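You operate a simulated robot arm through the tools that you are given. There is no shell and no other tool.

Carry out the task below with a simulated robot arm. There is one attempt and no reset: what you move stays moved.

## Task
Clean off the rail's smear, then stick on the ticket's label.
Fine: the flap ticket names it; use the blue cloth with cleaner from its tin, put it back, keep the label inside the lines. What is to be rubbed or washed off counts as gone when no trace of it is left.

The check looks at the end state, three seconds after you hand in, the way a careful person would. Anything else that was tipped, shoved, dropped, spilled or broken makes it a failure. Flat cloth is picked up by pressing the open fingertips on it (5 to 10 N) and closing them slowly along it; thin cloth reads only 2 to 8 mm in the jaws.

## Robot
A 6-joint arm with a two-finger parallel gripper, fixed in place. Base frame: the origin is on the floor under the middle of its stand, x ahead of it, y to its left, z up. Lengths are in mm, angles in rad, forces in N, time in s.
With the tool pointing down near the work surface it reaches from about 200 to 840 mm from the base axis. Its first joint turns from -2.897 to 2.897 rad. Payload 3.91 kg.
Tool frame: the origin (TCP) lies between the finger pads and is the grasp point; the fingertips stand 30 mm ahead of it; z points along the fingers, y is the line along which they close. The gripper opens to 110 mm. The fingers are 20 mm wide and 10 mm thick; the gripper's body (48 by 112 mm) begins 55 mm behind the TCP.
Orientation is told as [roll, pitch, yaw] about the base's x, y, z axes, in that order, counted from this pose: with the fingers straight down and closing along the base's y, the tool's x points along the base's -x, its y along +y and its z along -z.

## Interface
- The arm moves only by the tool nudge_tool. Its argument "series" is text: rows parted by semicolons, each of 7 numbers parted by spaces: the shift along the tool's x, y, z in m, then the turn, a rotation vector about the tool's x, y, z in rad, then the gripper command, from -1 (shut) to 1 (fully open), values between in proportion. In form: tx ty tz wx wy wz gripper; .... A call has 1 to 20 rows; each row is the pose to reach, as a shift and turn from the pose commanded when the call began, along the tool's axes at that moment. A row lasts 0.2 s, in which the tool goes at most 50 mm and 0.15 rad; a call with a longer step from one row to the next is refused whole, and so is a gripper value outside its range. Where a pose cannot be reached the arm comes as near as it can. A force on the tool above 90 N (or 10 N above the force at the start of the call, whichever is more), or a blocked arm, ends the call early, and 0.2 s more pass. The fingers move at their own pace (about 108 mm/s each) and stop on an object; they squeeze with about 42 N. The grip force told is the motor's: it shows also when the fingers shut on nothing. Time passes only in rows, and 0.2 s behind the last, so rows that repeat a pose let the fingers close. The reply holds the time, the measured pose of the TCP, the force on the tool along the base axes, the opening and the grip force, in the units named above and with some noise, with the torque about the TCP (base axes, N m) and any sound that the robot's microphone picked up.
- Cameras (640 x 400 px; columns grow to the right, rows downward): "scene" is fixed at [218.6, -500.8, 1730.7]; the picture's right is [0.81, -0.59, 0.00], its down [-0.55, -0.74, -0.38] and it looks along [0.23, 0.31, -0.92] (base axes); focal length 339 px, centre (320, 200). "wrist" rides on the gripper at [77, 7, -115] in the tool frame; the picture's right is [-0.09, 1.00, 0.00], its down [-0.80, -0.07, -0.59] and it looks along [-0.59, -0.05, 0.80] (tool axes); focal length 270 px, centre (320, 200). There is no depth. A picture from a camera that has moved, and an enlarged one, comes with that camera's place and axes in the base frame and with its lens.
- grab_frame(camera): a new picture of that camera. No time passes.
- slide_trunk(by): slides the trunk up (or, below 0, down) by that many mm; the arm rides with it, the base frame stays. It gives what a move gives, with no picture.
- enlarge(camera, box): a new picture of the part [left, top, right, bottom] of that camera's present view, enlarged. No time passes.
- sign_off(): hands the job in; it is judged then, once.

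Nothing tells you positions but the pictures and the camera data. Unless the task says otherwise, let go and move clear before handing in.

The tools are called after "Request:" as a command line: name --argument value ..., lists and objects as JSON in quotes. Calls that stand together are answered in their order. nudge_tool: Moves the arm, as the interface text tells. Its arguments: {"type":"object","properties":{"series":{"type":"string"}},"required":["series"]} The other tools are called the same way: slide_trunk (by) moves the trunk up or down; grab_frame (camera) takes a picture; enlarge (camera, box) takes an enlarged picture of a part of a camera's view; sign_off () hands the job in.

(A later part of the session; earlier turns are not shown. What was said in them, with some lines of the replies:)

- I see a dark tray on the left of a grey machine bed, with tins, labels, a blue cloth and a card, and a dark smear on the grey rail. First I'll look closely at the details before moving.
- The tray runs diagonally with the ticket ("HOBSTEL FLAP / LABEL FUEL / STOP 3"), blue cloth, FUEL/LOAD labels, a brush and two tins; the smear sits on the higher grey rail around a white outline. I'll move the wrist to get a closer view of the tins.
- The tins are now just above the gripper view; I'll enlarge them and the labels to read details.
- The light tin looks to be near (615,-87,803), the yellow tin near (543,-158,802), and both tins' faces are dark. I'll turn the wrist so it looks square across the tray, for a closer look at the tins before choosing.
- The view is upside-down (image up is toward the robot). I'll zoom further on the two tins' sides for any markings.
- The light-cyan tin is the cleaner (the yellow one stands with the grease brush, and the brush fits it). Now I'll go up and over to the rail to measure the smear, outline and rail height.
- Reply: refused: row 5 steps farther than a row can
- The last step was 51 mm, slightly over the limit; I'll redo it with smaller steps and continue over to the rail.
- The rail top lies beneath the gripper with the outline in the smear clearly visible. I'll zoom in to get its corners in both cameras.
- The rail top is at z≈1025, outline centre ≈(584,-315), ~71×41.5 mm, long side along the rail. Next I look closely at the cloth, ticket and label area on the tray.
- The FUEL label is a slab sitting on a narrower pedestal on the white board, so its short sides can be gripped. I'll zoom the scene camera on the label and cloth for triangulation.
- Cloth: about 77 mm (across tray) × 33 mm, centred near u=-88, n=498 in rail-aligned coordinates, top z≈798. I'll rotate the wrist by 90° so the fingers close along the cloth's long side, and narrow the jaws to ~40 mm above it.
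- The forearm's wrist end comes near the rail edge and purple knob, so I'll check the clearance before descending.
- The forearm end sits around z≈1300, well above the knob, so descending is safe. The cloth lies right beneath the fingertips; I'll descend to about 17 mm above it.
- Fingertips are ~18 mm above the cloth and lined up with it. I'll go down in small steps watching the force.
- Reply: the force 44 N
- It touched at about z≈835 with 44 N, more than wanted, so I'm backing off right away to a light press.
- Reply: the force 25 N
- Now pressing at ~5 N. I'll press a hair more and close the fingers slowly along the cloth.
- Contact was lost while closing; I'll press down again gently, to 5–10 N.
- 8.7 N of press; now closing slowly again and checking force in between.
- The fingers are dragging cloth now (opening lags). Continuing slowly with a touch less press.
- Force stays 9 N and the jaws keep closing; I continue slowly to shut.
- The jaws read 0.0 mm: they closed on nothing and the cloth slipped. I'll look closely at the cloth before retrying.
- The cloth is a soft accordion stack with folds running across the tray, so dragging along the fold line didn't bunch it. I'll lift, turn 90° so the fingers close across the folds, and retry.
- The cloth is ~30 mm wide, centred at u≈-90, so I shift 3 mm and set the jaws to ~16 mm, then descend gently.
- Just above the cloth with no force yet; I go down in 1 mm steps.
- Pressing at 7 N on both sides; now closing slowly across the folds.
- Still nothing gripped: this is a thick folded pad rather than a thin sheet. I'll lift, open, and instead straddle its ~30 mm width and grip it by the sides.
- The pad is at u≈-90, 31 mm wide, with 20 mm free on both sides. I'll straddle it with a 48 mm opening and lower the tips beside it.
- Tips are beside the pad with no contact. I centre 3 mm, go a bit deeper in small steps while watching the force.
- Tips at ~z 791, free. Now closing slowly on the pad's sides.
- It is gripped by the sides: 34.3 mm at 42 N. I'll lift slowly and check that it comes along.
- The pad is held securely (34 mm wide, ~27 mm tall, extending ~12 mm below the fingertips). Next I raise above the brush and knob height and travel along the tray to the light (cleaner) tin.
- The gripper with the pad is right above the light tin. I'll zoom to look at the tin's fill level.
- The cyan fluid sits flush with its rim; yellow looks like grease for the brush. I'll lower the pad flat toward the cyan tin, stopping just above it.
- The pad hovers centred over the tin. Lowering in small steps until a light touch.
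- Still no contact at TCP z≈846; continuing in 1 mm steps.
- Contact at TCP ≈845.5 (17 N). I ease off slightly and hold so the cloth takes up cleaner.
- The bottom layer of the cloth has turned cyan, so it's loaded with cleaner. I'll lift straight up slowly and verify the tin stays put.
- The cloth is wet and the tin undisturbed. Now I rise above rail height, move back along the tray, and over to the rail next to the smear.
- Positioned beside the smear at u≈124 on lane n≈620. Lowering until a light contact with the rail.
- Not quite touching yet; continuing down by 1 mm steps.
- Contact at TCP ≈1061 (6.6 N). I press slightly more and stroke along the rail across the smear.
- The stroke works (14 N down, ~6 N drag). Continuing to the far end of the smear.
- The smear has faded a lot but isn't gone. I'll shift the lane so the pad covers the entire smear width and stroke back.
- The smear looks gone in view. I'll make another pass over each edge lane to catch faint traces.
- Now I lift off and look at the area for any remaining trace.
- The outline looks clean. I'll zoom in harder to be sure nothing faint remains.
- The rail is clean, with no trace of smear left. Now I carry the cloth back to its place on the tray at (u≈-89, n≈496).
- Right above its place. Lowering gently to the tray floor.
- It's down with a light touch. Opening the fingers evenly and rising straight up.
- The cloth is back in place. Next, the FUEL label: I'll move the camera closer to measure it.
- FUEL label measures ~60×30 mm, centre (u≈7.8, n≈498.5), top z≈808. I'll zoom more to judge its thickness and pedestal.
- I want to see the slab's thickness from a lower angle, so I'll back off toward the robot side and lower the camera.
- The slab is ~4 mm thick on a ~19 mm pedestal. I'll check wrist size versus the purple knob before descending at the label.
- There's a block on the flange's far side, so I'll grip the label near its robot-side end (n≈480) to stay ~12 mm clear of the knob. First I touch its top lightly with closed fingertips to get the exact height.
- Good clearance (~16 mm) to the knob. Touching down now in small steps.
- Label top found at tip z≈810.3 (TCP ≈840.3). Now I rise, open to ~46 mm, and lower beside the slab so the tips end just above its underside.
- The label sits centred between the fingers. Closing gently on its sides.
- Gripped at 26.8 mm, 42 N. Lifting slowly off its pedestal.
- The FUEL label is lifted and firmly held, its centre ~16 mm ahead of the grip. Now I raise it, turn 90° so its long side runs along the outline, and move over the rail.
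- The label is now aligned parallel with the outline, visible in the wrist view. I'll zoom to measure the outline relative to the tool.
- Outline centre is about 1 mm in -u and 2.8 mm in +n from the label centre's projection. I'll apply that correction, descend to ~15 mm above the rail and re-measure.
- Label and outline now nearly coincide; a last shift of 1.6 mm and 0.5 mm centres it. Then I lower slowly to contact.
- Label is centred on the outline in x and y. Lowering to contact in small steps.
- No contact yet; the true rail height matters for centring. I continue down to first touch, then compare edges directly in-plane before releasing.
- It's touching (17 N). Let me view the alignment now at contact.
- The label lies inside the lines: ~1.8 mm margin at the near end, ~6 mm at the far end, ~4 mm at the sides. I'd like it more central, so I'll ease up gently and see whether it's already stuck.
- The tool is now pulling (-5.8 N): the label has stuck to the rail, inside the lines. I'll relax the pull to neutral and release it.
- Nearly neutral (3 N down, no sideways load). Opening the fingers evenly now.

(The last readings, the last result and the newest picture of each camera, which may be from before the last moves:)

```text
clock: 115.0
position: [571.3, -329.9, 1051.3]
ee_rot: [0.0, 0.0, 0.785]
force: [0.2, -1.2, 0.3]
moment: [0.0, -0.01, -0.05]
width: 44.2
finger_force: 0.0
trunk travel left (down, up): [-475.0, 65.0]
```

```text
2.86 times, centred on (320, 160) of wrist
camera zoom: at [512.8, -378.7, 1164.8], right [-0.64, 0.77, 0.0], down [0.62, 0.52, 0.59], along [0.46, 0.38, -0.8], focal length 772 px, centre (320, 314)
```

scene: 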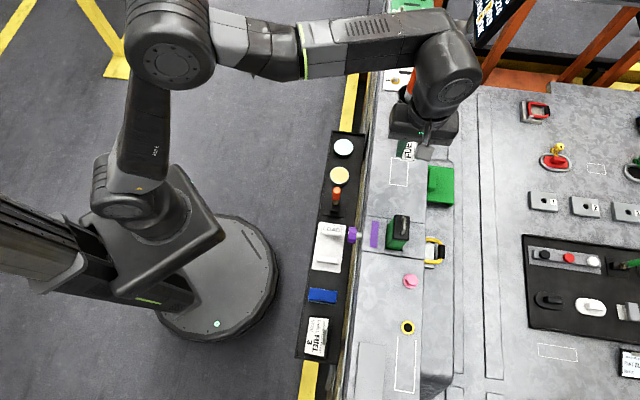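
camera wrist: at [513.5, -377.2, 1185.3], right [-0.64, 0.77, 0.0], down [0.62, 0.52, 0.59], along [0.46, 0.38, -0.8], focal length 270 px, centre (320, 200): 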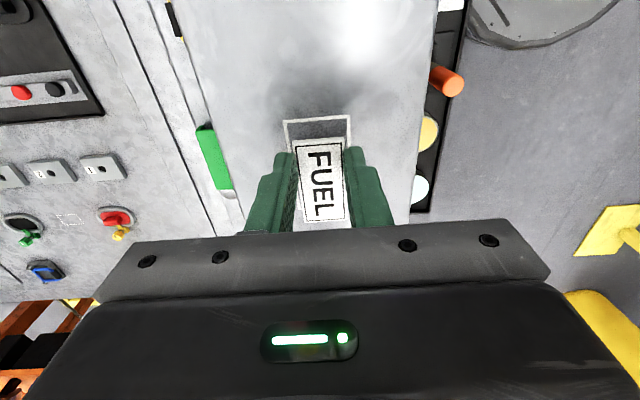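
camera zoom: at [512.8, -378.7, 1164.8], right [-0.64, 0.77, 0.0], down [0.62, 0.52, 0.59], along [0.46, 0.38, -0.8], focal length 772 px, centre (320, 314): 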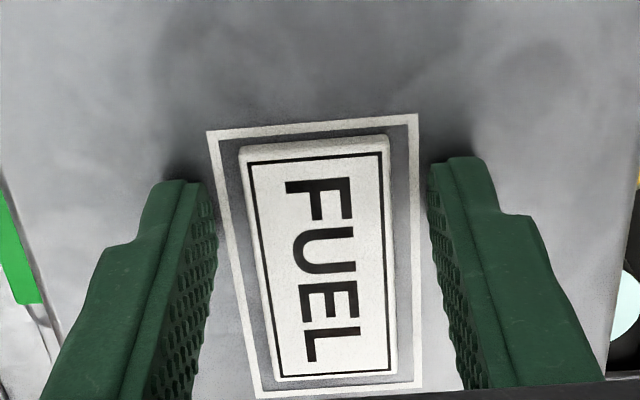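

The label stays put inside the outline. Rising straight up for an unobstructed look.

Request:
nudge_tool --series "0 0 -0.004 0 0 0 -0.2; 0 0 -0.012 0 0 0 -0.2; 0 0 -0.03 0 0 0 -0.2; 0 0 -0.06 0 0 0 -0.2; 0 0 -0.09 0 0 0 -0.2; 0 0 -0.12 0 0 0 -0.2; 0 0 -0.12 0 0 0 -0.2"

Request:
grab_frame --camera "wrist"

Request:
enlarge --camera "wrist" --box '[260, 60, 380, 220]'

Request:
enlarge --camera "scene" --box '[375, 145, 435, 205]'

```text
clock: 116.6
position: [571.7, -329.1, 1171.0]
ee_rot: [0.002, -0.001, 0.787]
force: [0.1, 0.5, 0.1]
moment: [-0.04, 0.03, -0.02]
width: 44.2
finger_force: 0.1
trunk travel left (down, up): [-475.0, 65.0]
```

```text
taken
camera wrist: at [513.5, -379.2, 1284.7], right [-0.64, 0.77, 0.0], down [0.62, 0.52, 0.59], along [0.46, 0.38, -0.8], focal length 270 px, centre (320, 200)
```

wrist: 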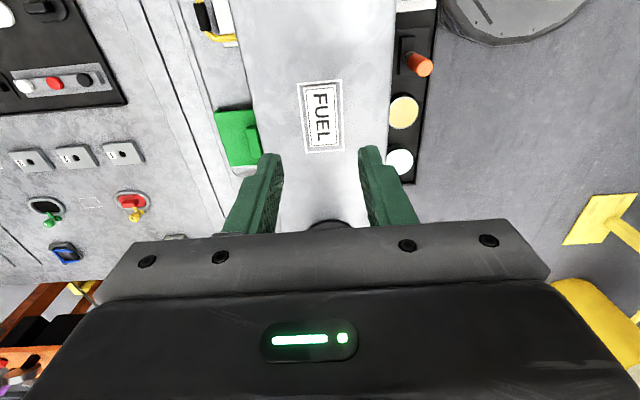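

```text
2.50 times, centred on (320, 140) of wrist
camera zoom: at [513.5, -379.2, 1284.7], right [-0.64, 0.77, 0.0], down [0.62, 0.52, 0.59], along [0.46, 0.38, -0.8], focal length 676 px, centre (320, 350)
```

zoom: 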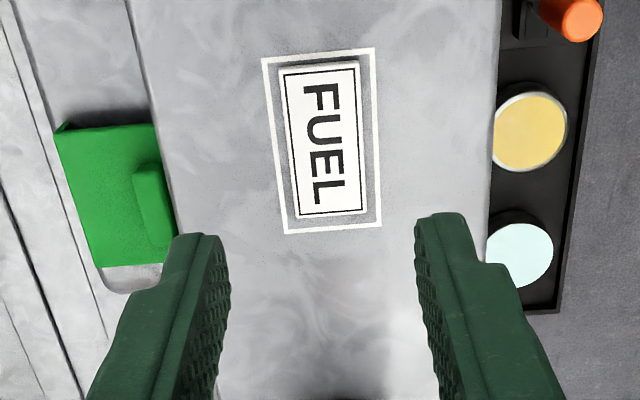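

```text
6.67 times, centred on (405, 175) of scene
camera zoom: at [218.6, -500.8, 1730.7], right [0.81, -0.59, 0.0], down [-0.55, -0.74, -0.38], along [0.23, 0.31, -0.92], focal length 2262 px, centre (-247, 367)
```

zoom: 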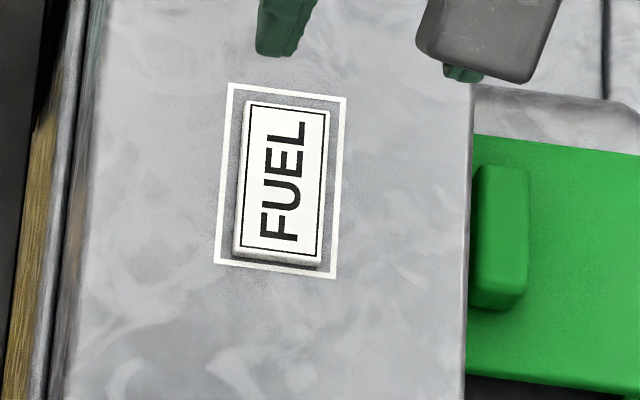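

The label sits squarely inside the lines with margin all round. I'll move the arm clear and do a final check of everything.

Request:
nudge_tool --series "0 0 -0.03 0 0 0 -0.2; 0 0 -0.06 0 0 0 -0.2; 0 0 -0.09 0 0 0 0; 0 0.04 -0.09 0 0 0 0.2; 0 0.08 -0.09 0 0 0 0.5; 0 0.12 -0.09 0 0 0 1; 0 0.16 -0.09 0 0 0 1; 0 0.2 -0.09 0 0 0 1; 0.02 0.24 -0.09 0 0 0 1; 0.04 0.28 -0.09 0 0 0 1; 0.04 0.28 -0.09 0 0 0 1"

Request:
grab_frame --camera "scene"

Request:
enlarge --camera "scene" --box '[375, 145, 435, 205]'

Request:
enlarge --camera "scene" --box '[280, 210, 420, 370]'

Request:
enlarge --camera "scene" --box '[300, 60, 460, 230]'

```text
clock: 119.0
position: [345.3, -160.7, 1260.8]
ee_rot: [-0.001, -0.001, 0.786]
force: [1.0, 0.6, -0.9]
moment: [-0.01, -0.01, 0.02]
width: 109.9
finger_force: 0.0
trunk travel left (down, up): [-475.0, 65.0]
```

```text
taken
```

scene: 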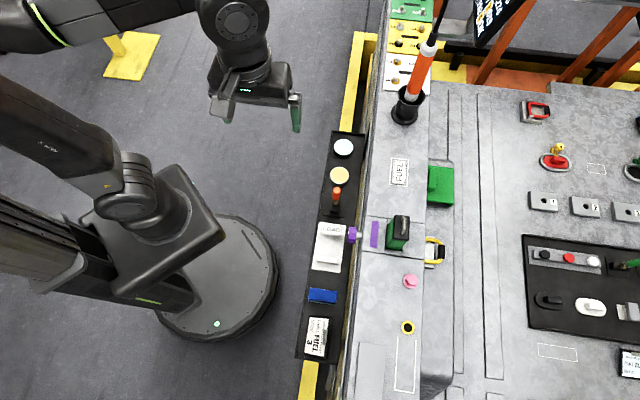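

```text
6.67 times, centred on (405, 175) of scene
camera zoom: at [218.6, -500.8, 1730.7], right [0.81, -0.59, 0.0], down [-0.55, -0.74, -0.38], along [0.23, 0.31, -0.92], focal length 2262 px, centre (-247, 367)
```

zoom: 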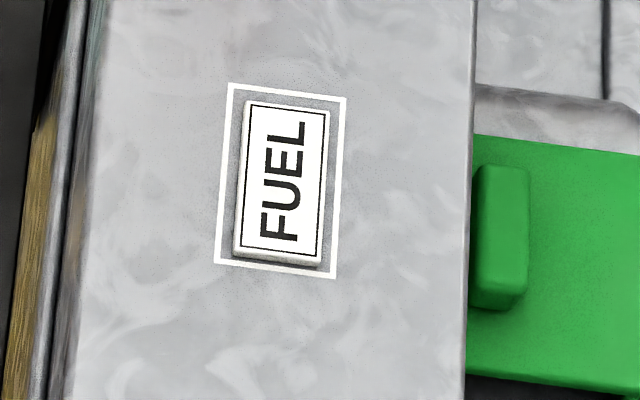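

```text
2.50 times, centred on (350, 290) of scene
camera zoom: at [218.6, -500.8, 1730.7], right [0.81, -0.59, 0.0], down [-0.55, -0.74, -0.38], along [0.23, 0.31, -0.92], focal length 848 px, centre (245, -25)
```

zoom: 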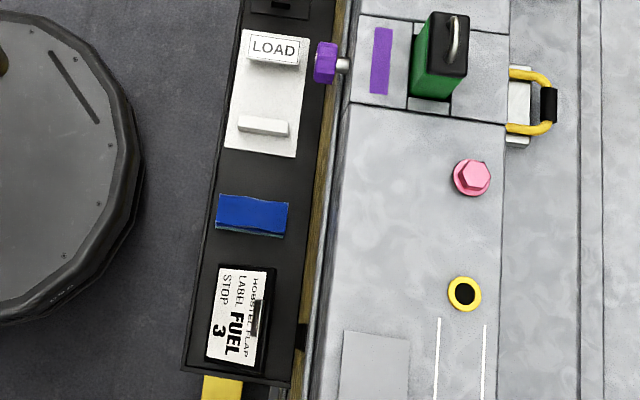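

```text
2.35 times, centred on (380, 145) of scene
camera zoom: at [218.6, -500.8, 1730.7], right [0.81, -0.59, 0.0], down [-0.55, -0.74, -0.38], along [0.23, 0.31, -0.92], focal length 798 px, centre (179, 329)
```

zoom: 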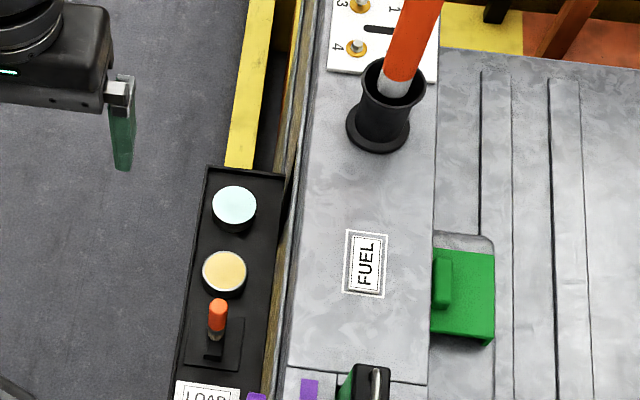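

Everything looks in place. There's fine speckle around the label in the zoom; I'll compare with other raised objects to be sure it's just shading rather than leftover smear.

Request:
enlarge --camera "scene" --box '[380, 150, 420, 195]'

Request:
enlarge --camera "scene" --box '[390, 260, 430, 305]'

Request:
enlarge --camera "scene" --box '[525, 185, 565, 225]'

```text
8.89 times, centred on (400, 172) of scene
camera zoom: at [218.6, -500.8, 1730.7], right [0.81, -0.59, 0.0], down [-0.55, -0.74, -0.38], along [0.23, 0.31, -0.92], focal length 3016 px, centre (-391, 444)
```

zoom: 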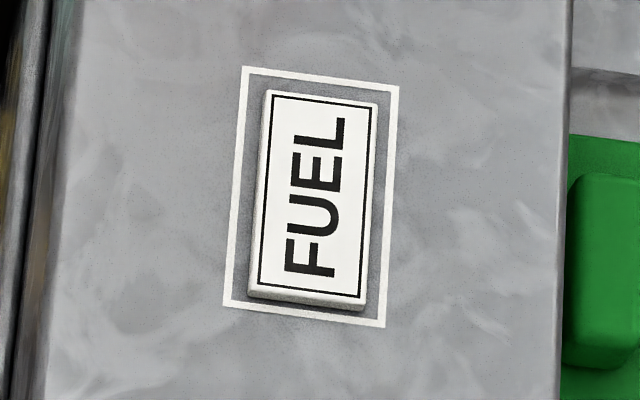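

```text
8.89 times, centred on (410, 282) of scene
camera zoom: at [218.6, -500.8, 1730.7], right [0.81, -0.59, 0.0], down [-0.55, -0.74, -0.38], along [0.23, 0.31, -0.92], focal length 3016 px, centre (-480, -533)
```

zoom: 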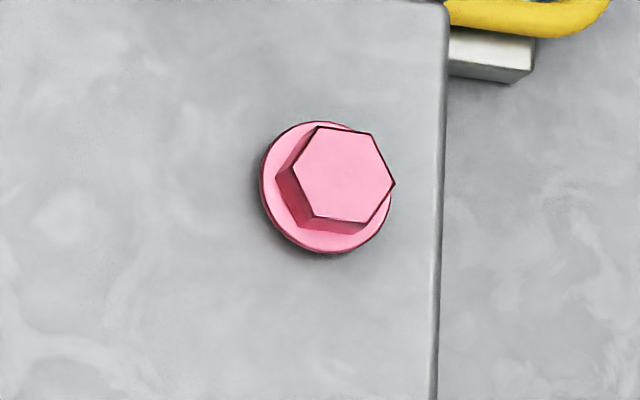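

```text
10.00 times, centred on (545, 205) of scene
camera zoom: at [218.6, -500.8, 1730.7], right [0.81, -0.59, 0.0], down [-0.55, -0.74, -0.38], along [0.23, 0.31, -0.92], focal length 3393 px, centre (-1930, 150)
```

zoom: 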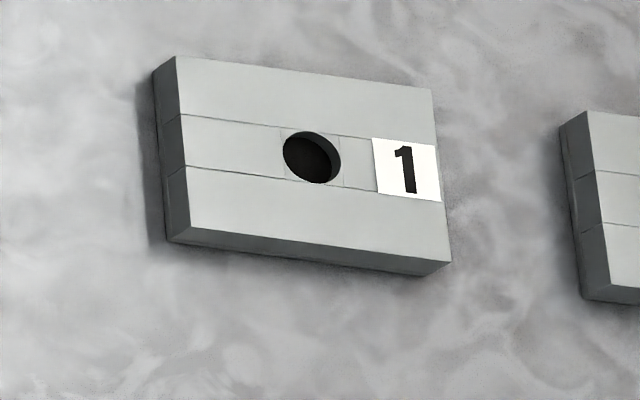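

The speckle looks like render shading near raised edges (the pre-label zoom was spotless), but I'll take one closer wrist look to be certain.

Request:
nudge_tool --series "-0.02 -0.04 0 0 0 0 1; -0.04 -0.08 0 0 0 0 1; -0.04 -0.12 0 0 0 0 1; -0.04 -0.16 0 0 0 0 1; -0.04 -0.2 0 0 0 0 1; -0.04 -0.24 0 0 0 0 1; -0.04 -0.28 0 0 0 0 1; -0.04 -0.28 0.04 0 0 0 1; -0.04 -0.28 0.08 0 0 0 1; -0.04 -0.28 0.1 0 0 0 1; -0.04 -0.28 0.1 0 0 0 1"

Request:
enlarge --camera "wrist" --box '[240, 30, 400, 170]'

Request:
enlarge --camera "wrist" --box '[285, 60, 365, 130]'

```text
clock: 121.4
position: [572.1, -329.6, 1160.5]
ee_rot: [0.0, 0.001, 0.786]
force: [0.2, -0.1, 0.1]
moment: [0.0, -0.01, 0.01]
width: 109.8
finger_force: 0.2
trunk travel left (down, up): [-475.0, 65.0]
```

```text
2.86 times, centred on (320, 100) of wrist
camera zoom: at [513.2, -378.7, 1274.8], right [-0.64, 0.77, 0.0], down [0.62, 0.52, 0.59], along [0.46, 0.38, -0.8], focal length 772 px, centre (320, 486)
```

zoom: 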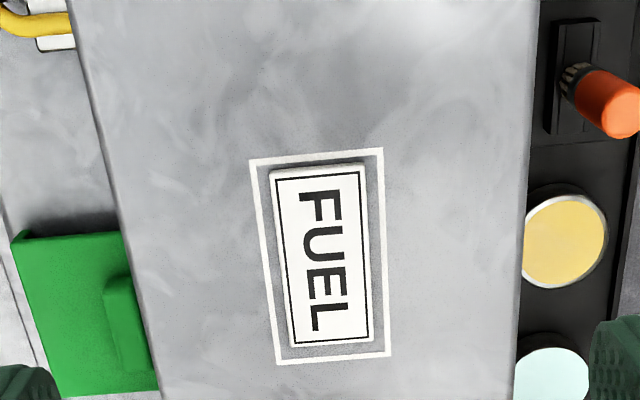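

```text
5.71 times, centred on (325, 95) of wrist
camera zoom: at [513.2, -378.7, 1274.8], right [-0.64, 0.77, 0.0], down [0.62, 0.52, 0.59], along [0.46, 0.38, -0.8], focal length 1544 px, centre (291, 800)
```

zoom: 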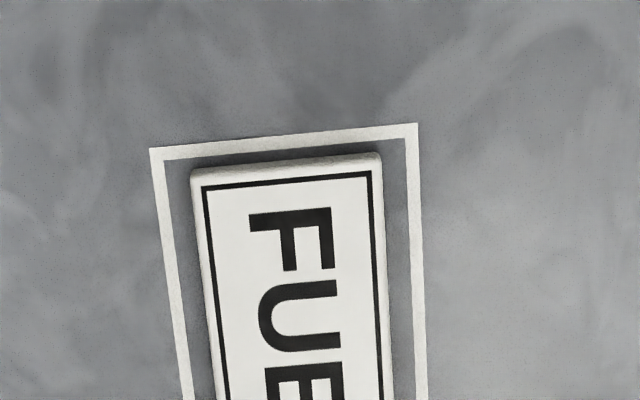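

Close up, the rail is clean and the label sits well within the lines. I'll retreat to a clear position and hand in.

Request:
nudge_tool --series "0 0 -0.04 0 0 0 1; 0 0 -0.08 0 0 0 1; 0 0 -0.1 0 0 0 1; 0 0.04 -0.1 0 0 0 1; 0 0.08 -0.1 0 0 0 1; 0 0.12 -0.1 0 0 0 1; 0 0.16 -0.1 0 0 0 1; 0 0.2 -0.1 0 0 0 1; 0.02 0.24 -0.1 0 0 0 1; 0.04 0.28 -0.1 0 0 0 1; 0.04 0.28 -0.1 0 0 0 1"

Request:
grab_frame --camera "scene"

```text
clock: 123.8
position: [344.4, -159.1, 1260.7]
ee_rot: [0.001, 0.0, 0.786]
force: [-0.2, -0.3, 0.3]
moment: [-0.01, 0.02, -0.03]
width: 110.1
finger_force: 0.1
trunk travel left (down, up): [-475.0, 65.0]
```

```text
taken
```

scene: 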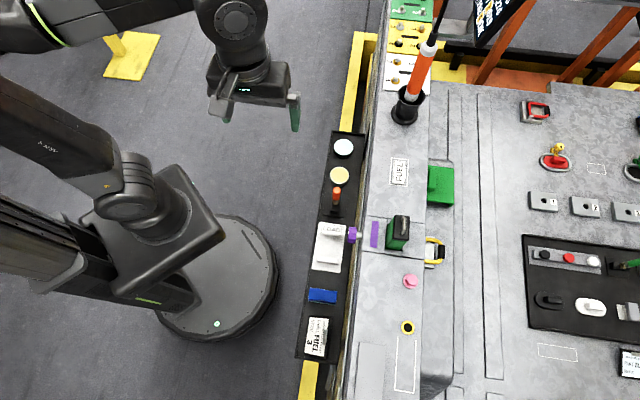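

The smear is gone, FUEL is stuck inside the lines, the cloth is back on the tray, and everything else stands where it was with the arm clear. Handing in.

Request:
sign_off

```text
The job is handed in.
```

The job is handed in. The smear is gone from the rail, the FUEL label is stuck inside the lines, and the blue cloth is back in its place on the tray.

- **Smear:** I wiped it with the cloth wetted from the light-blue tin. Neither tin was marked. I took the light-blue one as the cleaner because the yellow one looked like grease for the brush beside it. Close-up views afterwards showed no trace, only faint speckle around the label that I took for rendering noise.
- **Label:** It stuck on first touch. I judged its margins at about 2 mm at one end, 6 mm at the other and 4 mm at each side. Its text faces away from the robot side. The task didn't say which way round it should go, so I chose the placement that kept the arm away from the orange upright on the rail.
- **Cloth:** The press-and-pinch method failed twice because the cloth is a thick folded pad. I gripped it by its sides instead. It is back within a few millimetres of where it was, with its underside still wet with cleaner.
- **Everything else:** In the final pictures nothing else looks moved, tipped or spilled, and the arm is clear.
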